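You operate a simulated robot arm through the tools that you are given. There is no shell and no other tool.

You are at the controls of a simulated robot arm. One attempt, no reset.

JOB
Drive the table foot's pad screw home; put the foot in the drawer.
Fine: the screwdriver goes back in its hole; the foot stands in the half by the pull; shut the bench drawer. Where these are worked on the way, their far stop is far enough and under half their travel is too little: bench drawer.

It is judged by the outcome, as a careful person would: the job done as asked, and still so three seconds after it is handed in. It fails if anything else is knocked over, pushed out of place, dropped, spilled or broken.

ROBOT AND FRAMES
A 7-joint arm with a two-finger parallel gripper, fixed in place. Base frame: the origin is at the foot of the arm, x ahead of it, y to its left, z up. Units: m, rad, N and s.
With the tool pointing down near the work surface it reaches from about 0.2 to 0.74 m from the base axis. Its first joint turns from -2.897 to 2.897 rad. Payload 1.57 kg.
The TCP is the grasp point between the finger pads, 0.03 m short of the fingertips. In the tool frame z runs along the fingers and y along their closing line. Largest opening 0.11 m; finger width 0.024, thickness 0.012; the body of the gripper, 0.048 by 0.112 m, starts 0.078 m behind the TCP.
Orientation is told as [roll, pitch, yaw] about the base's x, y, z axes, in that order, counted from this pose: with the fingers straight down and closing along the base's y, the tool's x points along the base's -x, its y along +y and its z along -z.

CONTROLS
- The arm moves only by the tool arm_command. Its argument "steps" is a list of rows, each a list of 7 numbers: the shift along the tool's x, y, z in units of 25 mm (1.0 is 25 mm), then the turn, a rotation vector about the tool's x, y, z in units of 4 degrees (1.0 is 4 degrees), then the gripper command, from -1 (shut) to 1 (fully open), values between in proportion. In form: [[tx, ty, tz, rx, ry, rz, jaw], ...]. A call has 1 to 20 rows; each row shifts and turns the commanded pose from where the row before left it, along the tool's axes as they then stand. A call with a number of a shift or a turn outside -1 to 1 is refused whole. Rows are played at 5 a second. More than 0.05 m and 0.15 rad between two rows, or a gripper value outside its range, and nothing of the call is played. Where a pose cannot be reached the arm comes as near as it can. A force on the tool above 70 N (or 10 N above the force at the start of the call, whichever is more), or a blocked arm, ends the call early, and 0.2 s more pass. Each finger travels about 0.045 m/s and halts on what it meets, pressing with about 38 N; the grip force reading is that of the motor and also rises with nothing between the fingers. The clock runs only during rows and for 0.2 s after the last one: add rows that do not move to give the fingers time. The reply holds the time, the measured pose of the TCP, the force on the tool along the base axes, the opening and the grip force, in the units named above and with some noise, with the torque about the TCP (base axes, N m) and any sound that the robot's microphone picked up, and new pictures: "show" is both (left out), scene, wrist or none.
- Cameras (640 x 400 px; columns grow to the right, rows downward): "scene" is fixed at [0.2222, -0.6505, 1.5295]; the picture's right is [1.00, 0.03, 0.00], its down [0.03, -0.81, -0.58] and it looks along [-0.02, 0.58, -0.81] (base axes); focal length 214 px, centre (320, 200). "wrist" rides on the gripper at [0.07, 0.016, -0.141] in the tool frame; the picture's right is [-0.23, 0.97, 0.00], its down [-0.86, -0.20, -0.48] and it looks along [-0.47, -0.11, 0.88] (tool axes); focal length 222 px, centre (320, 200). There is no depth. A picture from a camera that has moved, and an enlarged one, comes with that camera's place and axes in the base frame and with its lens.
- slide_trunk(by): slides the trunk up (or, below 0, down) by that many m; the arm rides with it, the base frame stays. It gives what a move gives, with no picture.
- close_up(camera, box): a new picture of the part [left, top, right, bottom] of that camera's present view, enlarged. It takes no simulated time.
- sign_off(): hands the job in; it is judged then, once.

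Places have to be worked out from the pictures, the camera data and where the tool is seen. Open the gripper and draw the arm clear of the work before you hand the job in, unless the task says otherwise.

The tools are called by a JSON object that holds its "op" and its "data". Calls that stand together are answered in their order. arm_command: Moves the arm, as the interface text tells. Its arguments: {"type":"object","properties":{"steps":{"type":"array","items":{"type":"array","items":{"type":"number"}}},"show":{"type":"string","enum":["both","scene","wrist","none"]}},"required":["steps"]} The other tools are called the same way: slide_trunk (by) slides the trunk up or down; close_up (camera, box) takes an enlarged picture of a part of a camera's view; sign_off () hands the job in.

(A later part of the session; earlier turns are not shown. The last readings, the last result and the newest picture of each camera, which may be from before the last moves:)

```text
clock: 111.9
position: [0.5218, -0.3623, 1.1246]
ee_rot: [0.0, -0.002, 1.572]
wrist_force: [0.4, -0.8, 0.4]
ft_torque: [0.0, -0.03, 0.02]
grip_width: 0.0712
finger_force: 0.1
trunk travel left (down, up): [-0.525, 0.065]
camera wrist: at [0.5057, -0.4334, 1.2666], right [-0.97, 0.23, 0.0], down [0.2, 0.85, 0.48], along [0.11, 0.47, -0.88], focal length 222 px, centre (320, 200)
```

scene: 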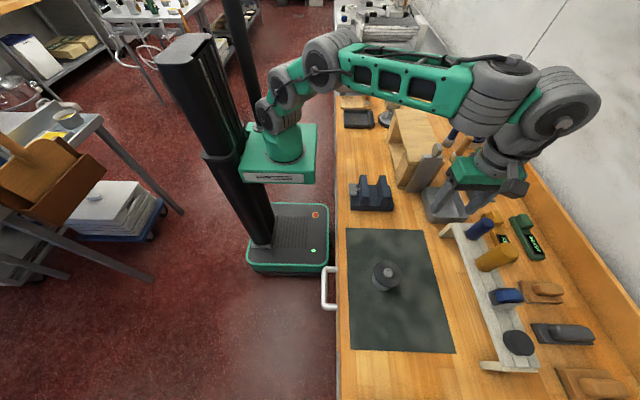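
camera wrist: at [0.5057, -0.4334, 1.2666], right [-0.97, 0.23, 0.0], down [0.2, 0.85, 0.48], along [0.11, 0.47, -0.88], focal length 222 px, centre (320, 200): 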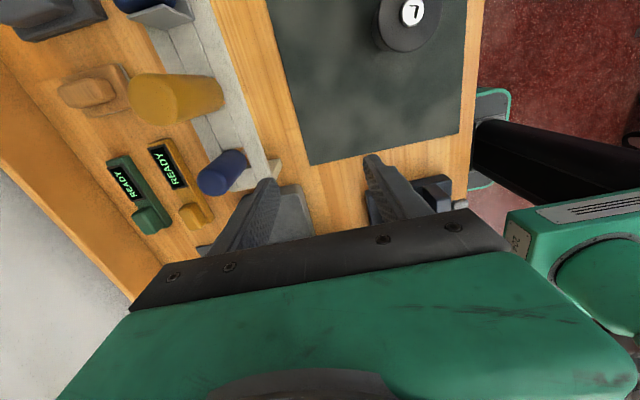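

Tool upright at yaw 90°. I now travel at this height to above the pull.

{"op": "arm_command", "data": {"steps": [[0.359, 0.969, 0, 0, 0, 0, 0.3], [0.359, 0.969, 0, 0, 0, 0, 0.3], [0.359, 0.969, 0, 0, 0, 0, 0.3], [0.359, 0.969, 0, 0, 0, 0, 0.3], [0.359, 0.969, 0, 0, 0, 0, 0.3], [0.359, 0.969, 0, 0, 0, 0, 0.3], [0.359, 0.969, 0, 0, 0, 0, 0.3], [0.359, 0.969, 0, 0, 0, 0, 0.3], [0.359, 0.969, 0, 0, 0, 0, 0.3], [0.359, 0.969, 0, 0, 0, 0, 0.3], [0.359, 0.969, 0, 0, 0, 0, 0.3], [0.359, 0.969, 0, 0, 0, 0, 0.3], [0, 0, 0, 0, 0, 0, -0.3]], "show": "both"}}

{"op": "close_up", "data": {"camera": "scene", "box": [310, 250, 370, 320]}}

```text
clock: 114.7
position: [0.2312, -0.4723, 1.1256]
ee_rot: [0.0, -0.001, 1.572]
wrist_force: [0.5, 1.0, 0.7]
ft_torque: [-0.01, -0.07, 0.0]
grip_width: 0.0384
finger_force: 0.1
trunk travel left (down, up): [-0.525, 0.065]
camera wrist: at [0.2148, -0.5415, 1.2666], right [-0.97, 0.23, 0.0], down [0.2, 0.85, 0.48], along [0.11, 0.47, -0.88], focal length 222 px, centre (320, 200)
```

scene: 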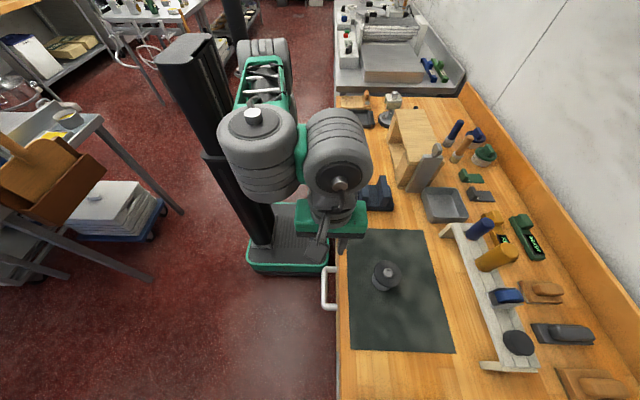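
wrist: 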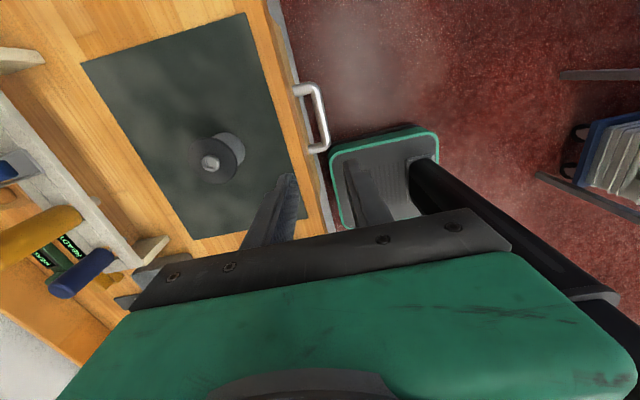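

```text
5.71 times, centred on (340, 285) of scene
camera zoom: at [0.2222, -0.6505, 1.5295], right [1.0, 0.03, 0.0], down [0.03, -0.81, -0.58], along [-0.02, 0.58, -0.81], focal length 1226 px, centre (206, -286)
```

zoom: 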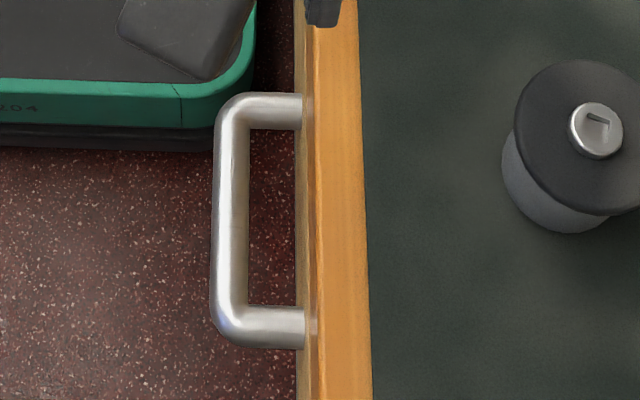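

Clear view of the pull from above. I zoom with the wrist camera for a second bearing on it.

{"op": "close_up", "data": {"camera": "wrist", "box": [270, 60, 350, 170]}}

```text
3.64 times, centred on (310, 115) of wrist
camera zoom: at [0.2148, -0.5415, 1.2666], right [-0.97, 0.23, 0.0], down [0.2, 0.85, 0.48], along [0.11, 0.47, -0.88], focal length 808 px, centre (356, 509)
```

zoom: 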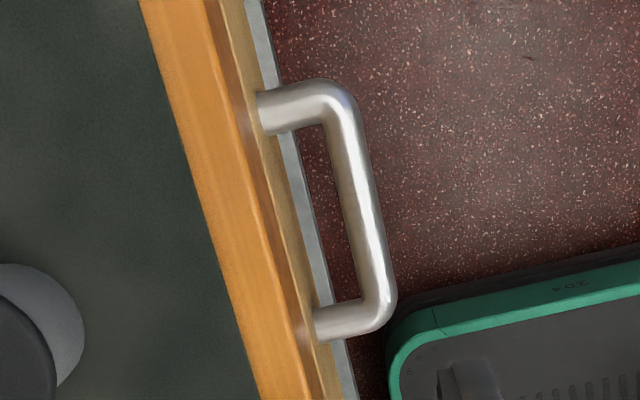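

The pull's height is uncertain (0.77–0.82), so I descend to z≈0.95 and look again from the closer wrist camera.

{"op": "arm_command", "data": {"steps": [[0, 0, 1, 0, 0, 0, -0.35], [0, 0, 1, 0, 0, 0, -0.35], [0, 0, 1, 0, 0, 0, -0.35], [0, 0, 1, 0, 0, 0, -0.35], [0, 0, 1, 0, 0, 0, -0.35], [0, 0, 1, 0, 0, 0, -0.35], [0, 0, 1, 0, 0, 0, -0.35], [0, 0, 0, 0, 0, 0, -0.35]], "show": "both"}}

{"op": "close_up", "data": {"camera": "wrist", "box": [240, 20, 400, 220]}}

{"op": "close_up", "data": {"camera": "scene", "box": [310, 250, 370, 320]}}

```text
clock: 116.5
position: [0.2396, -0.4956, 1.0154]
ee_rot: [0.002, -0.015, 1.571]
wrist_force: [-0.5, 0.6, 0.6]
ft_torque: [0.0, -0.04, 0.02]
grip_width: 0.0357
finger_force: 0.1
out of reach, approached as far as the arm can: row 4, 5, 6, 7
trunk travel left (down, up): [-0.525, 0.065]
camera wrist: at [0.2242, -0.5679, 1.157], right [-0.97, 0.23, 0.01], down [0.2, 0.85, 0.49], along [0.11, 0.48, -0.87], focal length 222 px, centre (320, 200)
```

scene: 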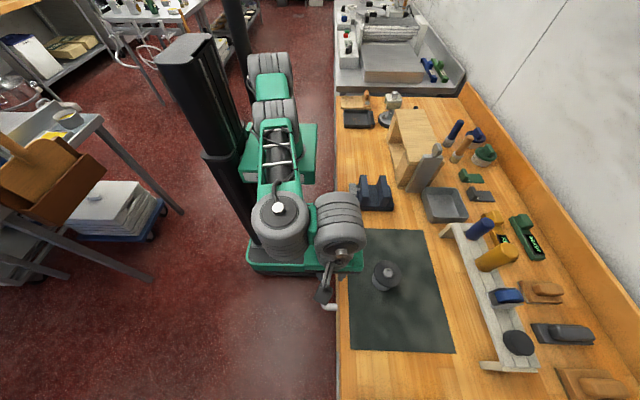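
wrist: 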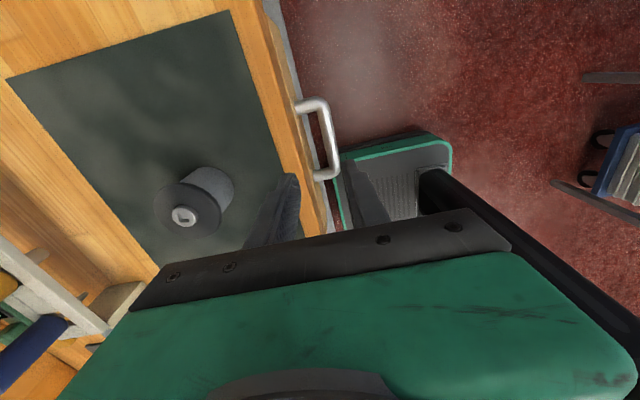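

```text
2.00 times, centred on (320, 120) of wrist
camera zoom: at [0.2242, -0.5679, 1.157], right [-0.97, 0.23, 0.01], down [0.2, 0.85, 0.49], along [0.11, 0.48, -0.87], focal length 444 px, centre (320, 360)
```

zoom: 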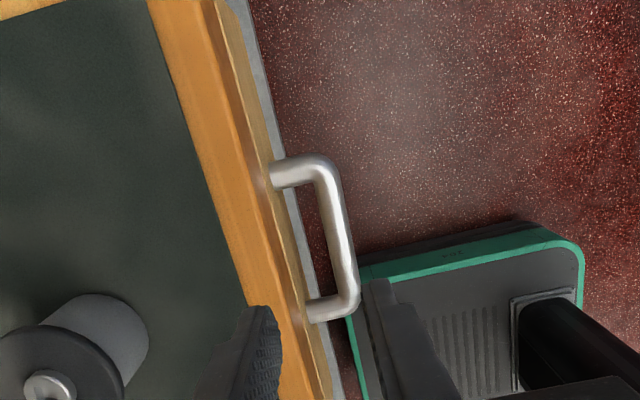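

```text
5.71 times, centred on (340, 285) of scene
camera zoom: at [0.2222, -0.6505, 1.5295], right [1.0, 0.03, 0.0], down [0.03, -0.81, -0.58], along [-0.02, 0.58, -0.81], focal length 1226 px, centre (206, -286)
```

zoom: 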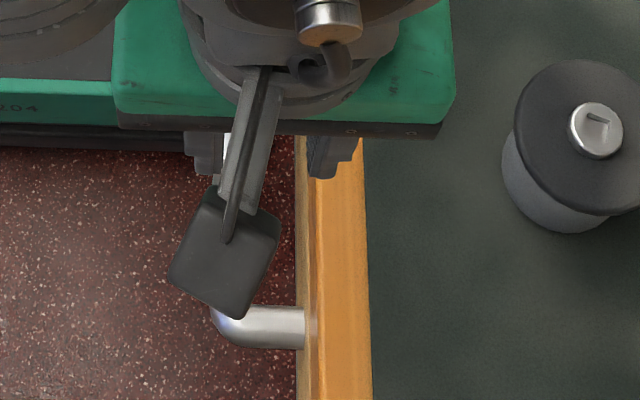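

The arm can't go lower here with the trunk at this height, so I raise back and let the trunk lower the whole arm instead. First up to z≈1.09 over the bar, then trunk down 0.2 m.

{"op": "arm_command", "data": {"steps": [[0, 0, -1, 0, 0, 0, -0.38], [-0.472, 0.192, -1, 0, 0, 0, -0.38], [-0.472, 0.192, -1, 0, 0, 0, -0.38], [0, 0, 0, 0, 0, 0, -0.38]], "show": "none"}}

```text
clock: 117.5
position: [0.231, -0.4716, 1.0918]
ee_rot: [0.001, -0.001, 1.571]
wrist_force: [0.0, 0.2, 0.8]
ft_torque: [-0.04, 0.0, 0.0]
grip_width: 0.0341
finger_force: 0.1
trunk travel left (down, up): [-0.525, 0.065]
```

Pose restored. Bar spans x 0.2206–0.2404 and the bench/drawer front is at ≈0.264, so with a 34 mm opening the inner finger fits the gap. Trunk down 0.2.

{"op": "slide_trunk", "data": {"by": -0.2}}

{"op": "close_up", "data": {"camera": "scene", "box": [310, 250, 370, 320]}}

{"op": "close_up", "data": {"camera": "wrist", "box": [240, 60, 400, 260]}}

```text
clock: 119.7
position: [0.2309, -0.4713, 0.8914]
ee_rot: [0.0, -0.002, 1.57]
wrist_force: [0.0, 0.4, -0.7]
ft_torque: [0.04, 0.03, 0.0]
grip_width: 0.0341
finger_force: 0.0
trunk travel left (down, up): [-0.325, 0.265]
```

```text
5.71 times, centred on (340, 285) of scene
camera zoom: at [0.2222, -0.6505, 1.5295], right [1.0, 0.03, 0.0], down [0.03, -0.81, -0.58], along [-0.02, 0.58, -0.81], focal length 1226 px, centre (206, -286)
```

zoom: 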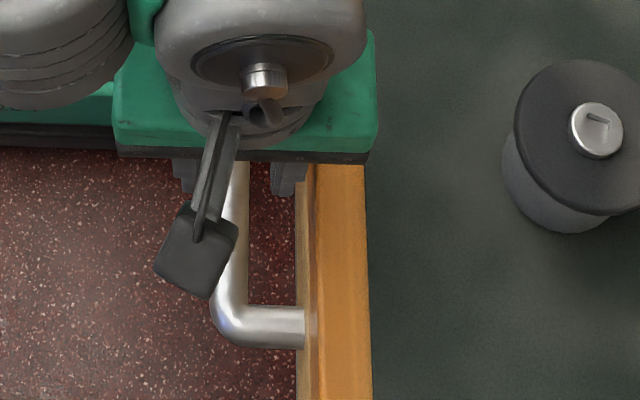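

```text
2.00 times, centred on (320, 160) of wrist
camera zoom: at [0.2145, -0.542, 1.0331], right [-0.97, 0.23, 0.0], down [0.2, 0.85, 0.48], along [0.11, 0.47, -0.88], focal length 444 px, centre (320, 280)
```

zoom: 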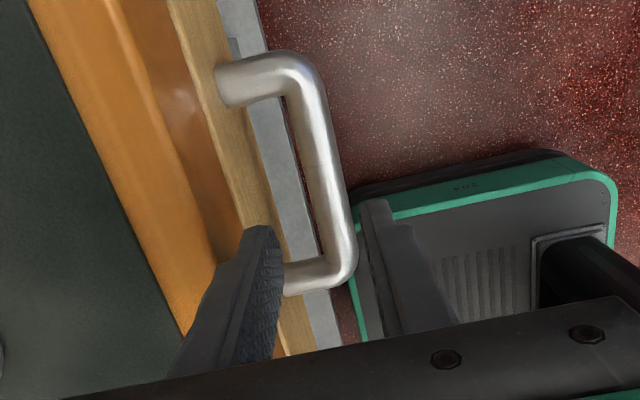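

The fingers straddle the bar line. The bar's height works out ≈0.79–0.80, so I lower the trunk another 76 mm (TCP ≈0.815, body still above the bench top).

{"op": "slide_trunk", "data": {"by": -0.076}}

{"op": "close_up", "data": {"camera": "scene", "box": [310, 250, 370, 320]}}

{"op": "close_up", "data": {"camera": "wrist", "box": [240, 60, 400, 260]}}

```text
clock: 120.8
position: [0.2307, -0.471, 0.8156]
ee_rot: [0.0, -0.003, 1.57]
wrist_force: [0.4, -0.5, 0.3]
ft_torque: [-0.03, -0.01, -0.01]
grip_width: 0.0342
finger_force: 0.0
trunk travel left (down, up): [-0.249, 0.341]
```

```text
5.71 times, centred on (340, 285) of scene
camera zoom: at [0.2222, -0.6505, 1.5295], right [1.0, 0.03, 0.0], down [0.03, -0.81, -0.58], along [-0.02, 0.58, -0.81], focal length 1226 px, centre (206, -286)
```

zoom: 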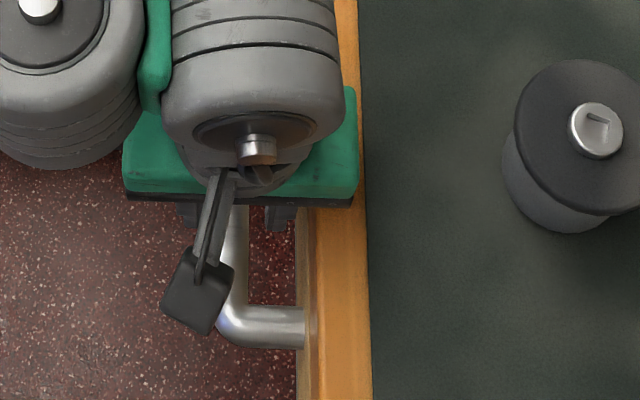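

```text
2.00 times, centred on (320, 160) of wrist
camera zoom: at [0.2145, -0.5419, 0.9571], right [-0.97, 0.23, 0.0], down [0.2, 0.85, 0.48], along [0.11, 0.47, -0.88], focal length 444 px, centre (320, 280)
```

zoom: 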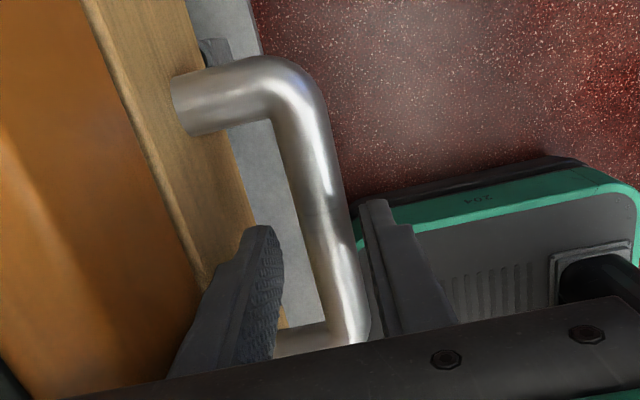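

The bar runs between the two fingers with no contact. I close on it.

{"op": "arm_command", "data": {"steps": [[0, 0, 0, 0, 0, 0, -1], [0, 0, 0, 0, 0, 0, -1], [0, 0, 0, 0, 0, 0, -1]], "show": "wrist"}}

```text
clock: 121.6
position: [0.2296, -0.4722, 0.8183]
ee_rot: [-0.002, 0.003, 1.571]
wrist_force: [-5.7, -2.6, 19.0]
ft_torque: [0.14, 0.2, 0.07]
grip_width: 0.0
finger_force: 20.0
trunk travel left (down, up): [-0.249, 0.341]
camera wrist: at [0.2133, -0.5415, 0.9602], right [-0.97, 0.23, 0.0], down [0.2, 0.86, 0.48], along [0.11, 0.46, -0.88], focal length 222 px, centre (320, 200)
```

wrist: 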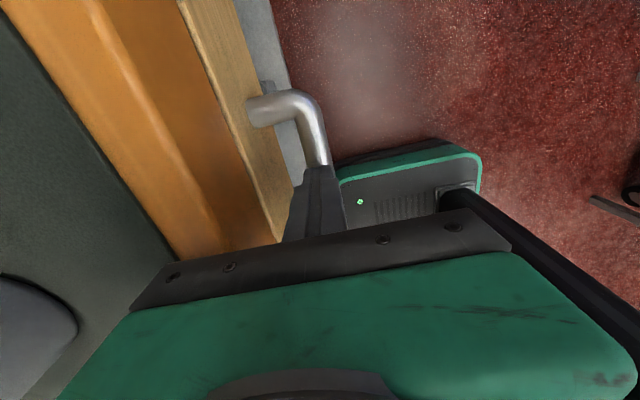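

The fingers shut just above the bar (tips rest on its top at z≈0.788, so bar centre ≈0.778). I need to reach lower without the body hitting the bench edge, so I raise, open to ~27 mm and lean the tool 18° (fingers pointing in under the bench edge).

{"op": "arm_command", "data": {"steps": [[0, 0, -1, 0, 0, 0, -1], [0, 0.212, -1, 0, 0, 0, -1], [0, 0, 0, 0, 0, 0, -0.5], [0, 0, 0, 0.9, 0, 0, -0.5], [0, 0, 0, 0.9, 0, 0, -0.5], [0, 0, 0, 0.9, 0, 0, -0.5], [0, 0, 0, 0.9, 0, 0, -0.5], [0, 0, 0, 0.9, 0, 0, -0.5], [0, 0, 0, 0, 0, 0, -0.5]], "show": "both"}}

```text
clock: 123.6
position: [0.2254, -0.4708, 0.8652]
ee_rot: [-0.317, -0.002, 1.572]
wrist_force: [0.3, 0.6, 0.4]
ft_torque: [-0.01, 0.01, 0.02]
grip_width: 0.0276
finger_force: 0.0
trunk travel left (down, up): [-0.249, 0.341]
camera wrist: at [0.1663, -0.5418, 0.9951], right [-0.93, 0.23, -0.3], down [0.04, 0.85, 0.52], along [0.38, 0.47, -0.8], focal length 222 px, centre (320, 200)
```

scene: 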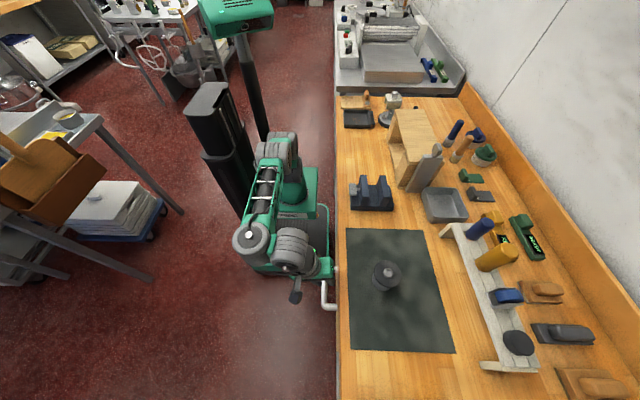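
wrist: 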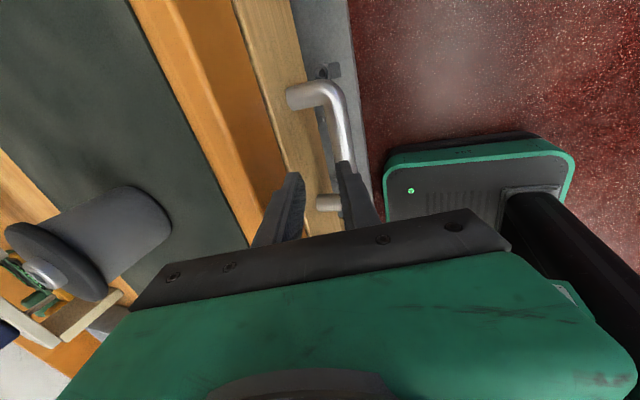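

Tilt is right. To avoid clipping the bar I'll approach along the tool's own axis: first back off up/outward, slide the trunk 60 mm lower for arm freedom, then advance.

{"op": "arm_command", "data": {"steps": [[0, 0.047, -0.833, 0, 0, 0, -0.5], [0, 0.047, -0.833, 0, 0, 0, -0.5], [0, 0.047, -0.833, 0, 0, 0, -0.5], [0, 0, 0, 0, 0, 0, -0.5]], "show": "none"}}

{"op": "slide_trunk", "data": {"by": -0.06}}

{"op": "close_up", "data": {"camera": "wrist", "box": [240, 60, 400, 260]}}

```text
clock: 124.6
position: [0.2062, -0.4671, 0.9057]
ee_rot: [-0.314, -0.004, 1.572]
wrist_force: [0.2, 0.7, 0.2]
ft_torque: [-0.05, -0.02, 0.0]
grip_width: 0.0276
finger_force: 0.0
out of reach, approached as far as the arm can: row 3
trunk travel left (down, up): [-0.249, 0.341]
```

```text
clock: 125.6
position: [0.207, -0.4675, 0.8457]
ee_rot: [-0.315, -0.002, 1.569]
wrist_force: [-0.2, 0.3, 0.1]
ft_torque: [0.01, -0.04, 0.02]
grip_width: 0.0272
finger_force: 0.0
trunk travel left (down, up): [-0.189, 0.401]
```

```text
2.00 times, centred on (320, 160) of wrist
camera zoom: at [0.1476, -0.5379, 0.9765], right [-0.93, 0.23, -0.3], down [0.04, 0.85, 0.52], along [0.37, 0.47, -0.8], focal length 444 px, centre (320, 280)
```

zoom: 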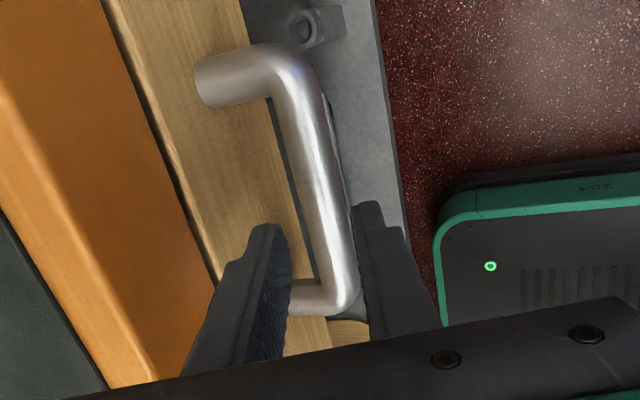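

Now the bar lies right between the fingers along the tool axis. I advance along the tool axis 40 mm, watching the force.

{"op": "arm_command", "data": {"steps": [[0, 0, 0.8, 0, 0, 0, -0.5], [0, 0, 0.8, 0, 0, 0, -0.5], [0, 0, 0, 0, 0, 0, -0.5]], "show": "none"}}

{"op": "close_up", "data": {"camera": "wrist", "box": [240, 60, 400, 260]}}

{"op": "close_up", "data": {"camera": "scene", "box": [310, 250, 370, 320]}}

```text
clock: 126.4
position: [0.2186, -0.4673, 0.808]
ee_rot: [-0.314, -0.002, 1.572]
wrist_force: [0.3, -0.2, -1.0]
ft_torque: [0.0, 0.01, 0.0]
grip_width: 0.0276
finger_force: 0.1
trunk travel left (down, up): [-0.189, 0.401]
```

```text
2.00 times, centred on (320, 160) of wrist
camera zoom: at [0.1598, -0.5377, 0.9382], right [-0.93, 0.23, -0.3], down [0.04, 0.85, 0.52], along [0.37, 0.47, -0.8], focal length 444 px, centre (320, 280)
```

zoom: 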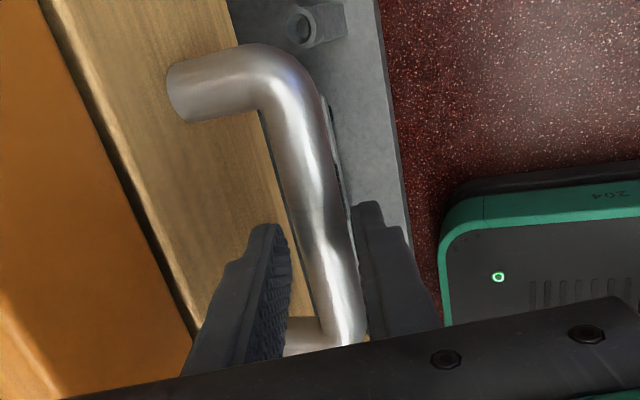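

```text
5.71 times, centred on (340, 285) of scene
camera zoom: at [0.2222, -0.6505, 1.5295], right [1.0, 0.03, 0.0], down [0.03, -0.81, -0.58], along [-0.02, 0.58, -0.81], focal length 1226 px, centre (206, -286)
```

zoom: 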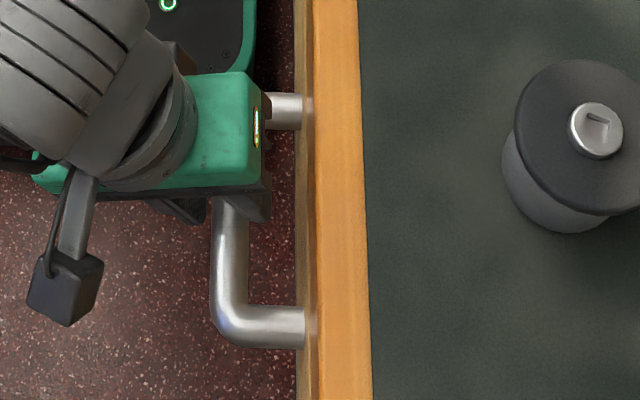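

Clear on both sides. I advance 13 mm more and close on the bar.

{"op": "arm_command", "data": {"steps": [[0, 0, 0.52, 0, 0, 0, -0.5], [0, 0, 0, 0, 0, 0, -0.5], [0, 0, 0, 0, 0, 0, -1], [0, 0, 0, 0, 0, 0, -1], [0, 0, 0, 0, 0, 0, -1]], "show": "wrist"}}

```text
clock: 127.6
position: [0.2233, -0.4666, 0.7959]
ee_rot: [-0.313, -0.002, 1.571]
wrist_force: [0.4, 1.2, 0.4]
ft_torque: [0.24, 0.0, -0.68]
grip_width: 0.0218
finger_force: 35.0
trunk travel left (down, up): [-0.189, 0.401]
camera wrist: at [0.1638, -0.5376, 0.9258], right [-0.93, 0.23, -0.3], down [0.04, 0.85, 0.52], along [0.37, 0.47, -0.8], focal length 222 px, centre (320, 200)
```

wrist: 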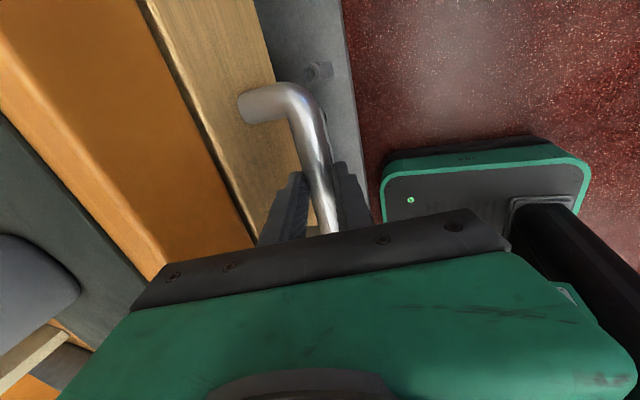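

Gripped the bar (21.8 mm, 35 N). Now I pull the drawer straight out along −x.

{"op": "arm_command", "data": {"steps": [[0, 0.475, -0.155, 0, 0, 0, -1], [0, 0.475, -0.155, 0, 0, 0, -1], [0, 0.475, -0.155, 0, 0, 0, -1], [0, 0.475, -0.155, 0, 0, 0, -1], [0, 0.475, -0.155, 0, 0, 0, -1], [0, 0.475, -0.155, 0, 0, 0, -1], [0, 0.475, -0.155, 0, 0, 0, -1], [0, 0.475, -0.155, 0, 0, 0, -1], [0, 0, 0, 0, 0, 0, -1]], "show": "both"}}

```text
clock: 129.6
position: [0.1224, -0.4664, 0.795]
ee_rot: [-0.315, 0.0, 1.572]
wrist_force: [1.7, -1.7, -2.0]
ft_torque: [-0.05, 0.01, -0.71]
grip_width: 0.0215
finger_force: 34.3
trunk travel left (down, up): [-0.189, 0.401]
camera wrist: at [0.0632, -0.5377, 0.9258], right [-0.93, 0.23, -0.3], down [0.04, 0.85, 0.52], along [0.37, 0.47, -0.8], focal length 222 px, centre (320, 200)
```

scene: 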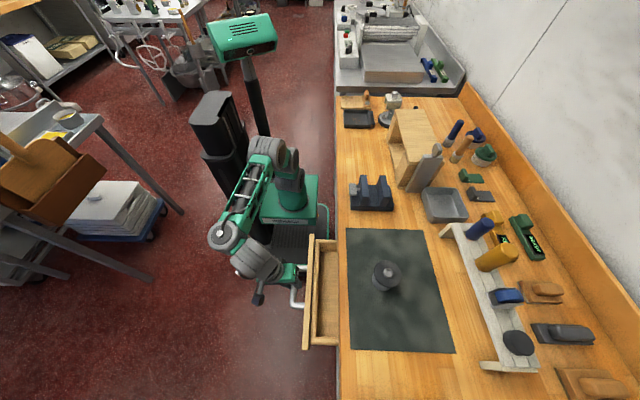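
wrist: 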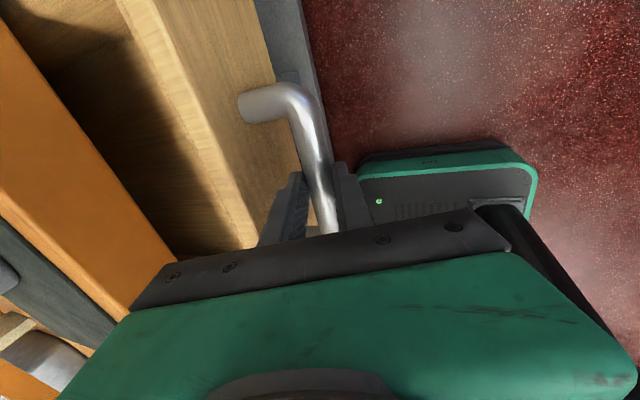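

The drawer slides out easily (10 cm so far). I continue pulling another 10 cm.

{"op": "arm_command", "data": {"steps": [[0, 0.475, -0.155, 0, 0, 0, -1], [0, 0.475, -0.155, 0, 0, 0, -1], [0, 0.475, -0.155, 0, 0, 0, -1], [0, 0.475, -0.155, 0, 0, 0, -1], [0, 0.475, -0.155, 0, 0, 0, -1], [0, 0.475, -0.155, 0, 0, 0, -1], [0, 0.475, -0.155, 0, 0, 0, -1], [0, 0.475, -0.155, 0, 0, 0, -1], [0, 0, 0, 0, 0, 0, -1]], "show": "scene"}}

```text
clock: 131.6
position: [0.0215, -0.4673, 0.7961]
ee_rot: [-0.314, -0.002, 1.573]
wrist_force: [0.3, 10.0, -9.0]
ft_torque: [0.63, 0.0, -0.54]
grip_width: 0.0217
finger_force: 34.9
trunk travel left (down, up): [-0.189, 0.401]
```

scene: 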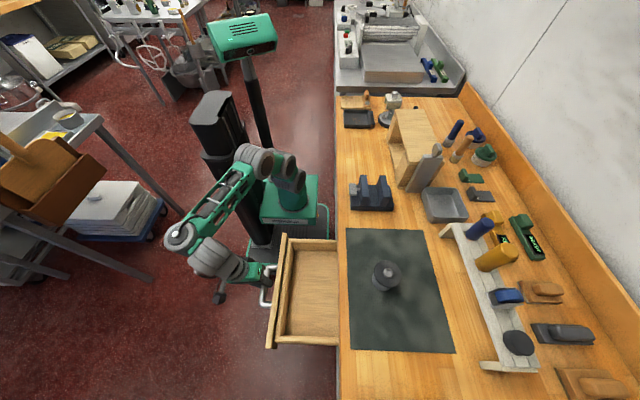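

20 cm open with only small side forces. I pull a bit further to find the stop.

{"op": "arm_command", "data": {"steps": [[0, 0.3, -0.098, 0, 0, 0, -1], [0, 0.3, -0.098, 0, 0, 0, -1], [0, 0.3, -0.098, 0, 0, 0, -1], [0, 0.3, -0.098, 0, 0, 0, -1], [0, 0, 0, 0, 0, 0, -1]], "show": "scene"}}

```text
clock: 132.8
position: [-0.0093, -0.4677, 0.7957]
ee_rot: [-0.314, -0.003, 1.57]
wrist_force: [2.4, 4.5, -9.4]
ft_torque: [0.69, -0.04, -0.52]
grip_width: 0.0216
finger_force: 35.1
trunk travel left (down, up): [-0.189, 0.401]
```

scene: 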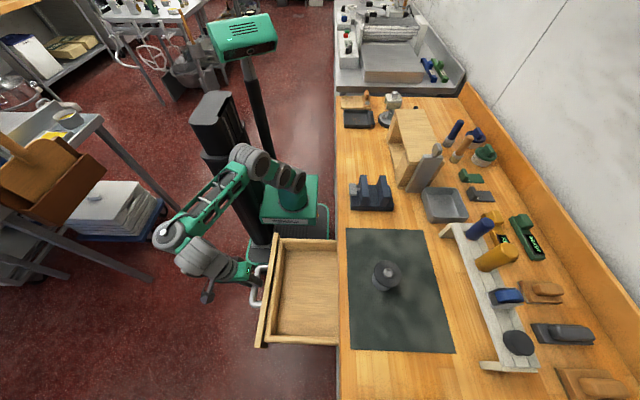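

{"op": "arm_command", "data": {"steps": [[0, 0.3, -0.098, 0, 0, 0, -1], [0, 0.3, -0.098, 0, 0, 0, -1], [0, 0.3, -0.098, 0, 0, 0, -1], [0, 0.3, -0.098, 0, 0, 0, -1], [0, 0, 0, 0, 0, 0, -1]], "show": "scene"}}

```text
clock: 134.0
position: [-0.035, -0.462, 0.7902]
ee_rot: [-0.313, 0.005, 1.572]
wrist_force: [21.1, -12.6, 37.4]
ft_torque: [0.31, -0.6, -0.83]
grip_width: 0.0219
finger_force: 34.8
out of reach, approached as far as the arm can: row 1, 3
trunk travel left (down, up): [-0.189, 0.401]
```

scene: 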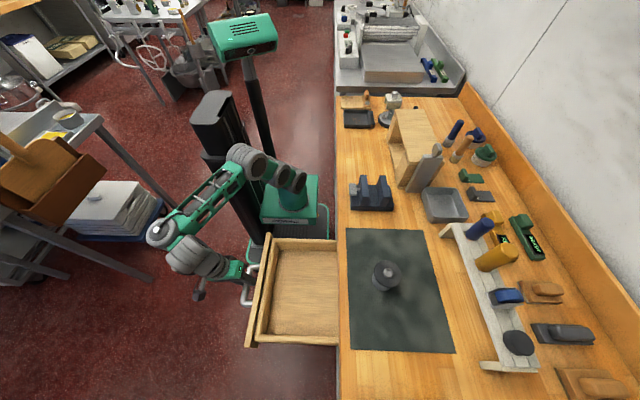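

The drawer is ~26 cm open and the arm is near its limit in this leaning posture. I ease back a little to relieve the force and let the tool turn upright about the round bar, to be able to continue.

{"op": "arm_command", "data": {"steps": [[0, -0.37, -0.09, 0, 0, 0, -1], [0, 0, 0, 0, 0, 0, -1]], "show": "none"}}

```text
clock: 134.6
position: [-0.0301, -0.4622, 0.7903]
ee_rot: [-0.316, -0.004, 1.57]
wrist_force: [-2.3, -18.9, 1.4]
ft_torque: [-0.82, 0.14, -0.96]
grip_width: 0.022
finger_force: 34.6
out of reach, approached as far as the arm can: row 1
trunk travel left (down, up): [-0.189, 0.401]
```

{"op": "arm_command", "data": {"steps": [[0.2, -0.2, -0.1, 0, 0, 0, -1], [0, 0, 0, -0.9, 0, 0, -1], [0, 0, 0, -0.9, 0, 0, -1], [0, 0, 0, 0, 0, 0, -1]], "show": "none"}}

```text
clock: 135.6
position: [-0.0288, -0.4612, 0.791]
ee_rot: [-0.189, -0.006, 1.571]
wrist_force: [1.9, -4.4, -13.6]
ft_torque: [-0.37, 0.08, -0.88]
grip_width: 0.0217
finger_force: 35.4
out of reach, approached as far as the arm can: row 1
trunk travel left (down, up): [-0.189, 0.401]
```

{"op": "close_up", "data": {"camera": "scene", "box": [230, 220, 360, 360]}}

```text
2.86 times, centred on (295, 290) of scene
camera zoom: at [0.2222, -0.6505, 1.5295], right [1.0, 0.03, 0.0], down [0.03, -0.81, -0.58], along [-0.02, 0.58, -0.81], focal length 613 px, centre (391, -57)
```

zoom: 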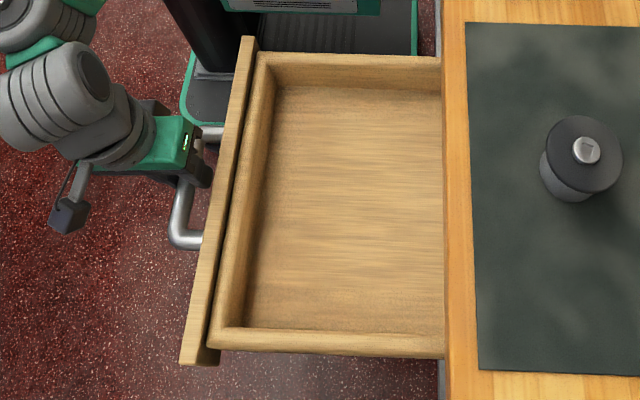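

The box shows no back panel yet, so there is more travel. I try pulling further in this more upright posture.

{"op": "arm_command", "data": {"steps": [[0, 0.295, -0.056, -0.5, 0, 0, -1], [0, 0.295, -0.056, -0.5, 0, 0, -1], [0, 0.295, -0.056, -0.5, 0, 0, -1], [0, 0.295, -0.04, -0.5, 0, 0, -1], [0, 0, 0, 0, 0, 0, -1]], "show": "none"}}

```text
clock: 136.3
position: [-0.0343, -0.4629, 0.792]
ee_rot: [-0.116, 0.0, 1.594]
wrist_force: [74.0, -0.1, 3.4]
ft_torque: [0.05, -1.07, -0.93]
grip_width: 0.026
finger_force: 37.5
out of reach, approached as far as the arm can: row 3
trunk travel left (down, up): [-0.189, 0.401]
stopped in row 3: the force on the tool passed its limit at 75 N (the readings are from after the stop); the commanded pose is now the measured one
```

74 N against pull: the drawer is at its far stop (travel ≈26 cm). I ease off, open the fingers to ~32 mm and withdraw upward along the tool axis.

{"op": "arm_command", "data": {"steps": [[0, -0.2, 0, 0, 0, 0, -1], [0, 0, 0, 0, 0, 0, -0.42], [0, 0, 0, 0, 0, 0, -0.42]], "show": "none"}}

```text
clock: 137.1
position: [-0.0383, -0.4609, 0.7928]
ee_rot: [-0.118, -0.006, 1.579]
wrist_force: [1.9, 0.5, 0.1]
ft_torque: [0.01, -0.01, 0.01]
grip_width: 0.0341
finger_force: 1.3
trunk travel left (down, up): [-0.189, 0.401]
```

{"op": "slide_trunk", "data": {"by": 0.1}}

{"op": "arm_command", "data": {"steps": [[0, 0, 0, 0, 0, 0, -0.2]], "show": "both"}}

```text
clock: 138.5
position: [-0.0376, -0.4616, 0.8918]
ee_rot: [-0.118, -0.004, 1.58]
wrist_force: [-0.6, -0.2, -0.6]
ft_torque: [0.02, 0.05, 0.01]
grip_width: 0.0319
finger_force: 0.1
trunk travel left (down, up): [-0.289, 0.301]
```

```text
clock: 138.9
position: [-0.038, -0.4603, 0.8927]
ee_rot: [-0.119, -0.002, 1.582]
wrist_force: [0.3, 0.3, 0.4]
ft_torque: [0.01, 0.01, -0.02]
grip_width: 0.0441
finger_force: 0.1
trunk travel left (down, up): [-0.289, 0.301]
camera wrist: at [-0.0705, -0.5321, 1.0308], right [-0.97, 0.22, -0.12], down [0.13, 0.85, 0.5], along [0.21, 0.47, -0.86], focal length 222 px, centre (320, 200)
```

scene: 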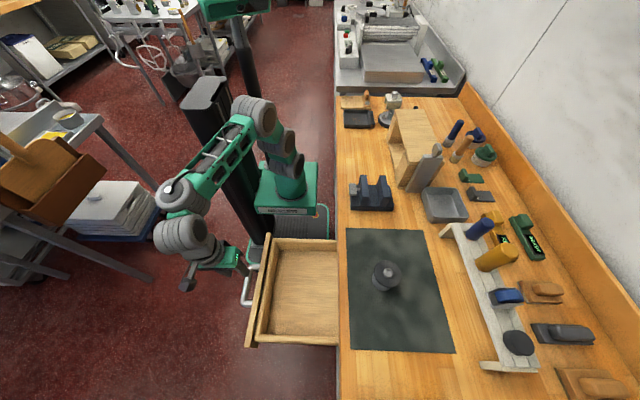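
wrist: 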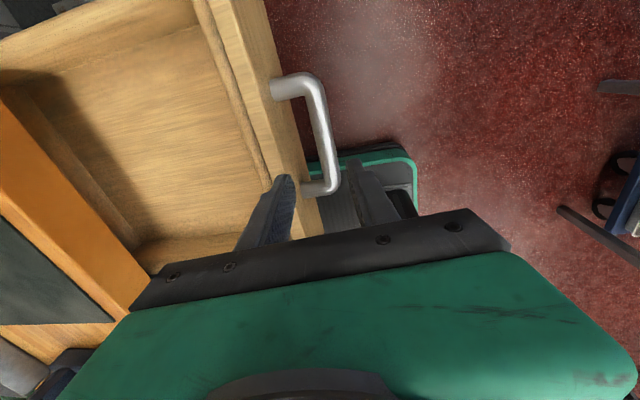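

The gripper is clear of the pull and the drawer stands at its stop. I zoom in to measure the drawer's interior.

{"op": "close_up", "data": {"camera": "scene", "box": [235, 225, 355, 355]}}

{"op": "close_up", "data": {"camera": "wrist", "box": [0, 0, 320, 280]}}

```text
3.08 times, centred on (295, 290) of scene
camera zoom: at [0.2222, -0.6505, 1.5295], right [1.0, 0.03, 0.0], down [0.03, -0.81, -0.58], along [-0.02, 0.58, -0.81], focal length 660 px, centre (397, -77)
```

zoom: 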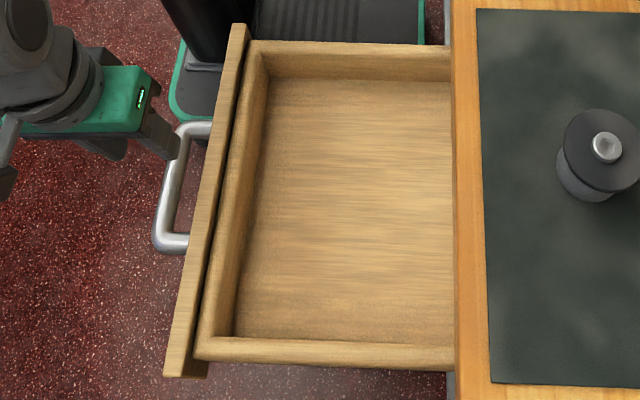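

```text
1.43 times, centred on (160, 140) of wrist
camera zoom: at [-0.0705, -0.5321, 1.0308], right [-0.97, 0.22, -0.12], down [0.13, 0.85, 0.5], along [0.21, 0.47, -0.86], focal length 317 px, centre (549, 286)
```

zoom: 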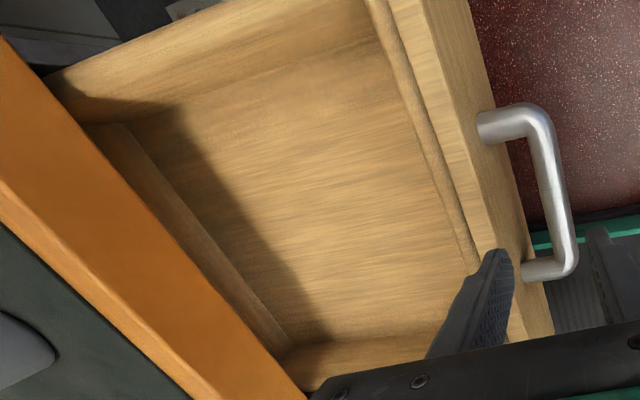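

I zoom into the drawer's far-front corner and rim for depth and wall positions.

{"op": "close_up", "data": {"camera": "scene", "box": [255, 228, 345, 288]}}

{"op": "close_up", "data": {"camera": "scene", "box": [240, 290, 345, 355]}}

```text
6.67 times, centred on (300, 258) of scene
camera zoom: at [0.2222, -0.6505, 1.5295], right [1.0, 0.03, 0.0], down [0.03, -0.81, -0.58], along [-0.02, 0.58, -0.81], focal length 1430 px, centre (453, -187)
```

zoom: 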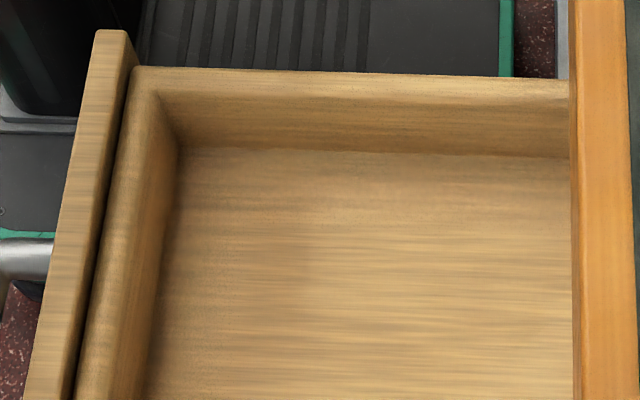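

```text
6.10 times, centred on (292, 322) of scene
camera zoom: at [0.2222, -0.6505, 1.5295], right [1.0, 0.03, 0.0], down [0.03, -0.81, -0.58], along [-0.02, 0.58, -0.81], focal length 1307 px, centre (488, -547)
```

zoom: 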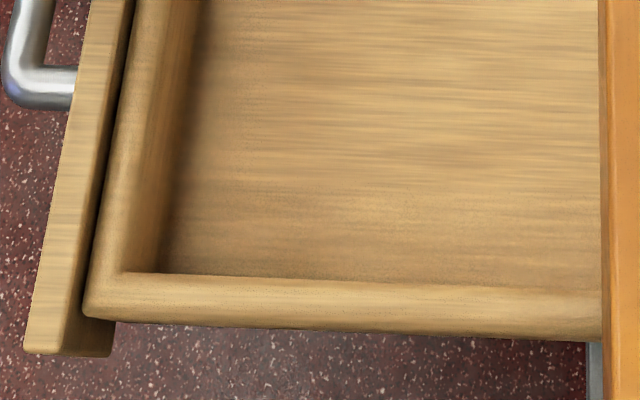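

Floor-front corner and rim indicate walls ~6 cm high, interior x from ≈0.05 to ≈0.27, y −0.61…−0.33; front half is x<≈0.16. I raise the trunk 0.15, then bring the tool upright to yaw 0 on the way to the foot.

{"op": "slide_trunk", "data": {"by": 0.15}}

{"op": "arm_command", "data": {"steps": [[0, 0, 0, -0.85, 0, 0, 0.3], [0, 0, 0, -0.85, 0, 0, 0.6], [0, 0, 0, 0, 0, 0.95, 0.8], [0, 0, 0, 0, 0, 0.95, 0.8], [0, 0, 0, 0, 0, 0.95, 0.8], [0, 0, 0, 0, 0, 0.95, 0.8], [0, 0, 0, 0, 0, 0.95, 0.8], [0, 0, 0, 0, 0, 0.95, 0.8], [0, 0, 0, 0, 0, 0.95, 0.8], [0, 0, 0, 0, 0, 0.95, 0.8], [0, 0, 0, 0, 0, 0.95, 0.8], [0, 0, 0, 0, 0, 0.95, 0.8], [0, 0, 0, 0, 0, 0.95, 0.8], [0, 0, 0, 0, 0, 0.95, 0.8], [0, 0, 0, 0, 0, 0.95, 0.8], [0, 0, 0, 0, 0, 0.95, 0.8], [0, 0, 0, 0, 0, 0.95, 0.8], [0, 0, 0, 0, 0, 0.95, 0.8], [0, 0, 0, 0, 0, 0.95, 0.8], [0, 0, 0, 0, 0, 0.95, 0.8]], "show": "none"}}

```text
clock: 140.6
position: [-0.0375, -0.4617, 1.0414]
ee_rot: [-0.119, -0.003, 1.581]
wrist_force: [-0.6, 0.2, -0.3]
ft_torque: [0.02, -0.02, 0.01]
grip_width: 0.0438
finger_force: 0.1
trunk travel left (down, up): [-0.439, 0.151]
```

```text
clock: 144.8
position: [-0.0401, -0.4675, 1.0505]
ee_rot: [-0.021, -0.062, 0.39]
wrist_force: [0.6, 0.4, -0.4]
ft_torque: [0.02, -0.01, -0.01]
grip_width: 0.0988
finger_force: 0.0
out of reach, approached as far as the arm can: row 1, 2
trunk travel left (down, up): [-0.439, 0.151]
```

{"op": "arm_command", "data": {"steps": [[0, 0, 0, 0, 0, 0.93, 0.8], [0, 0, 0, 0, 0, 0.93, 0.8], [0, 0, 0, 0, 0, 0.93, 0.8], [0, 0, 0, 0, 0, 0.93, 0.8], [0, 0, 0, 0, 0, 0.93, 0.8], [0, 0, 0, 0, 0, 0.93, 0.8], [-1, 0, 0, 0, 0, 0, 0.8], [-1, 0, 0, 0, 0, 0, 0.8], [-1, 0, 0, 0, 0, 0, 0.8], [-1, 0, 0, -0.3, 0.89, 0, 0.8], [0, 0, 0, 0, 0, 0, 0.8]], "show": "none"}}

```text
clock: 147.2
position: [0.0594, -0.4679, 1.0578]
ee_rot: [0.026, -0.004, 0.001]
wrist_force: [-0.1, 1.1, -0.7]
ft_torque: [-0.02, 0.02, 0.0]
grip_width: 0.099
finger_force: 0.0
trunk travel left (down, up): [-0.439, 0.151]
```

Upright and at yaw 0. Now over to the foot at z≈1.05.

{"op": "arm_command", "data": {"steps": [[-0.963, -0.009, 0.022, 0.37, 0, 0, 0.8], [-0.963, -0.009, 0.022, 0, 0, 0, 0.8], [-0.963, -0.009, 0.022, 0, 0, 0, 0.8], [-0.963, -0.009, 0.022, 0, 0, 0, 0.8], [-0.963, -0.009, 0.022, 0, 0, 0, 0.8], [-0.963, -0.009, 0.022, 0, 0, 0, 0.8], [-0.963, -0.009, 0.022, 0, 0, 0, 0.8], [-0.963, -0.009, 0.022, 0, 0, 0, 0.8], [-0.963, -0.009, 0.022, 0, 0, 0, 0.8], [-0.963, -0.009, 0.022, 0, 0, 0, 0.8], [-0.963, -0.009, 0.022, 0, 0, 0, 0.8], [-0.963, -0.009, 0.022, 0, 0, 0, 0.8], [-0.963, -0.009, 0.022, 0, 0, 0, 0.8], [-0.963, -0.009, 0.022, 0, 0, 0, 0.8], [0, 0, 0, 0, 0, 0, 0.8]], "show": "both"}}

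{"op": "close_up", "data": {"camera": "wrist", "box": [250, 100, 410, 240]}}

{"op": "close_up", "data": {"camera": "scene", "box": [350, 220, 440, 300]}}

```text
clock: 150.4
position: [0.3953, -0.4693, 1.05]
ee_rot: [-0.001, -0.004, 0.0]
wrist_force: [-0.1, 0.2, 0.4]
ft_torque: [-0.02, 0.03, 0.01]
grip_width: 0.0992
finger_force: 0.0
trunk travel left (down, up): [-0.439, 0.151]
camera wrist: at [0.3257, -0.4549, 1.1925], right [0.23, 0.97, 0.0], down [0.85, -0.2, 0.48], along [0.47, -0.11, -0.88], focal length 222 px, centre (320, 200)
```

scene: 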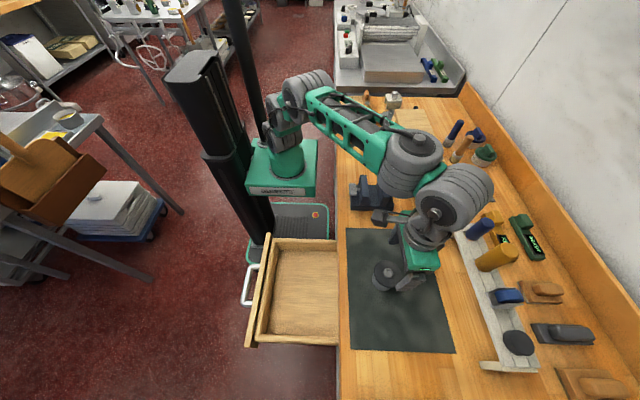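
wrist: 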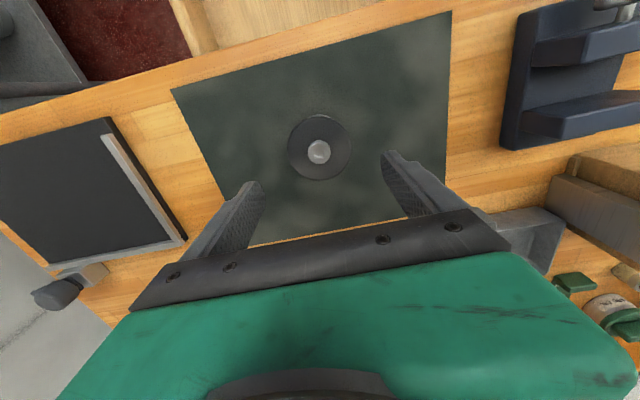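

```text
2.86 times, centred on (330, 170) of wrist
camera zoom: at [0.3257, -0.4549, 1.1925], right [0.23, 0.97, 0.0], down [0.85, -0.2, 0.48], along [0.47, -0.11, -0.88], focal length 635 px, centre (291, 286)
```

zoom: 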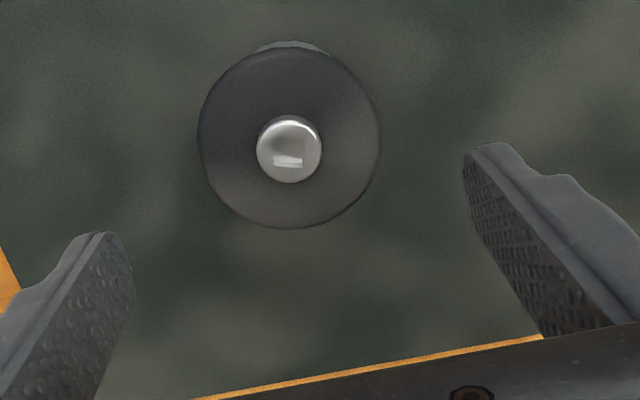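

```text
5.00 times, centred on (395, 260) of scene
camera zoom: at [0.2222, -0.6505, 1.5295], right [1.0, 0.03, 0.0], down [0.03, -0.81, -0.58], along [-0.02, 0.58, -0.81], focal length 1072 px, centre (-55, -100)
```

zoom: 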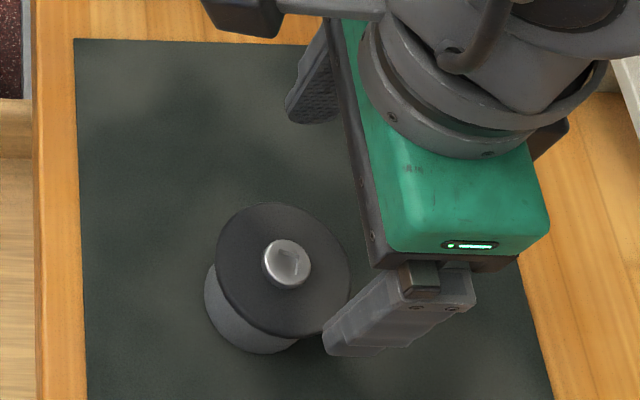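

The foot stands clear between the opened fingers' lines; its centre is ≈(0.395,-0.4715). I shift 2 mm in y and lower the trunk 0.10 so the fingers come down on both sides of the pad disc.

{"op": "arm_command", "data": {"steps": [[0, -0.08, 0, 0, 0, 0, 0.8], [0, 0, 0, 0, 0, 0, 0.8]], "show": "none"}}

{"op": "slide_trunk", "data": {"by": -0.102}}

{"op": "arm_command", "data": {"steps": [[0, 0, 0, 0, 0, 0, 0.8]], "show": "both"}}

{"op": "close_up", "data": {"camera": "wrist", "box": [220, 100, 420, 240]}}

```text
clock: 151.0
position: [0.3964, -0.4732, 1.0516]
ee_rot: [0.0, -0.003, 0.0]
wrist_force: [-0.6, -0.1, 0.4]
ft_torque: [0.01, 0.0, -0.01]
grip_width: 0.0992
finger_force: 0.0
trunk travel left (down, up): [-0.439, 0.151]
```

```text
clock: 152.4
position: [0.3952, -0.4724, 0.9494]
ee_rot: [0.0, -0.003, 0.0]
wrist_force: [1.3, 0.3, 0.1]
ft_torque: [0.01, 0.02, 0.0]
grip_width: 0.0992
finger_force: 0.0
trunk travel left (down, up): [-0.337, 0.253]
```

```text
clock: 152.8
position: [0.3954, -0.473, 0.9492]
ee_rot: [0.001, -0.004, -0.001]
wrist_force: [0.2, 1.0, -0.8]
ft_torque: [-0.03, -0.03, -0.01]
grip_width: 0.0987
finger_force: 0.0
trunk travel left (down, up): [-0.337, 0.253]
camera wrist: at [0.3253, -0.4568, 1.0906], right [0.23, 0.97, 0.0], down [0.85, -0.2, 0.48], along [0.47, -0.11, -0.88], focal length 222 px, centre (320, 200)
```

scene: 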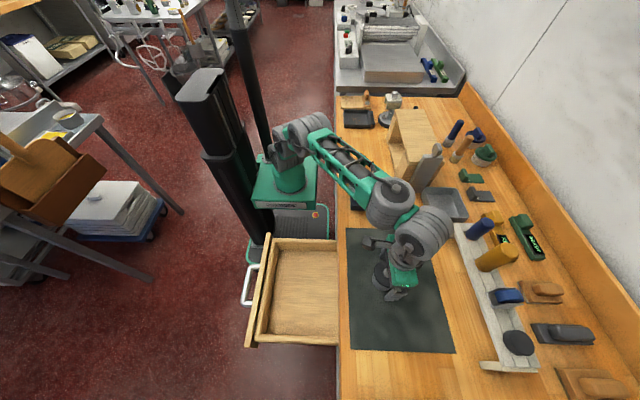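
wrist: 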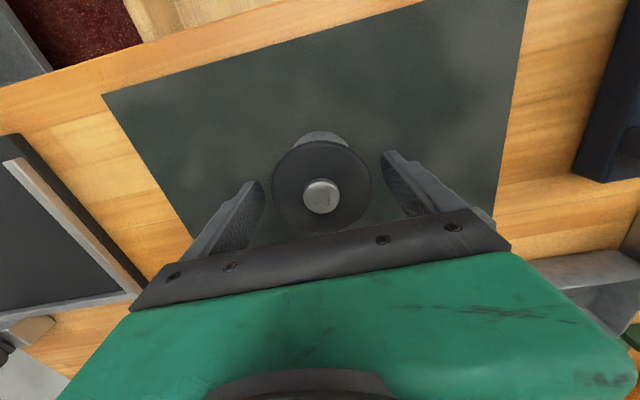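

```text
2.86 times, centred on (320, 170) of wrist
camera zoom: at [0.3253, -0.4568, 1.0906], right [0.23, 0.97, 0.0], down [0.85, -0.2, 0.48], along [0.47, -0.11, -0.88], focal length 635 px, centre (320, 286)
```

zoom: 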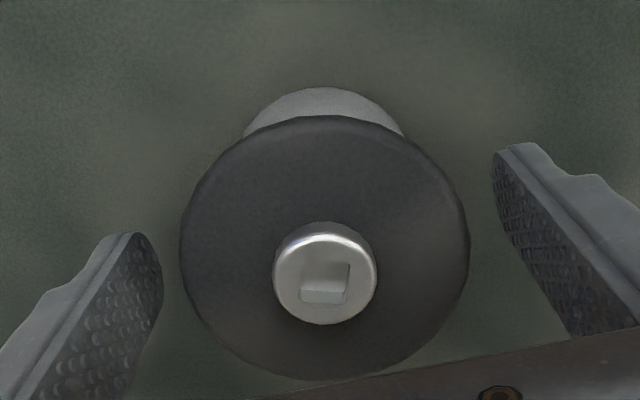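

This is a close view on the head. I zoom in strongly to check how it sits on the pad.

{"op": "close_up", "data": {"camera": "wrist", "box": [300, 174, 344, 214]}}

{"op": "close_up", "data": {"camera": "wrist", "box": [265, 130, 380, 235]}}

```text
10.00 times, centred on (322, 194) of wrist
camera zoom: at [0.3253, -0.4568, 1.0906], right [0.23, 0.97, 0.0], down [0.85, -0.2, 0.48], along [0.47, -0.11, -0.88], focal length 2221 px, centre (300, 260)
```

zoom: 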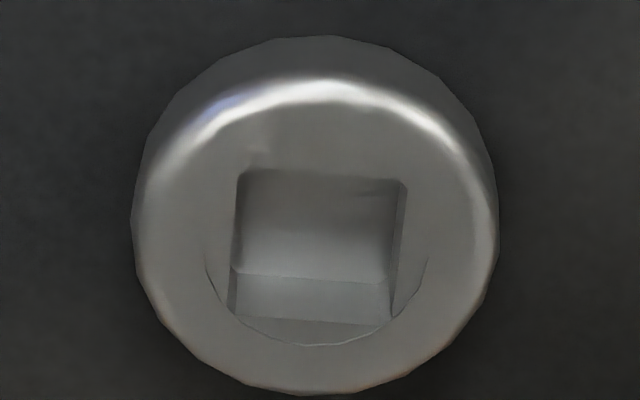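

```text
3.81 times, centred on (322, 182) of wrist
camera zoom: at [0.3253, -0.4568, 1.0906], right [0.23, 0.97, 0.0], down [0.85, -0.2, 0.48], along [0.47, -0.11, -0.88], focal length 846 px, centre (310, 267)
```

zoom: 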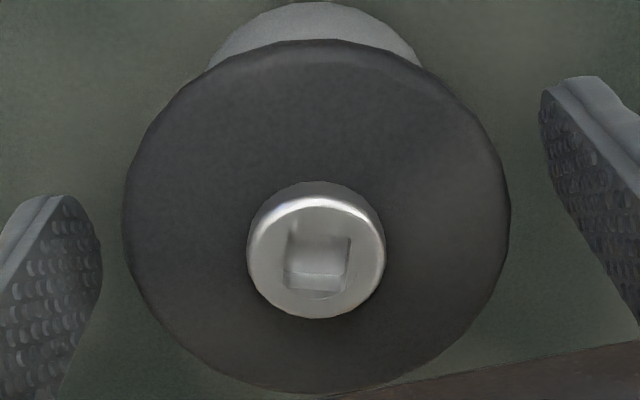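

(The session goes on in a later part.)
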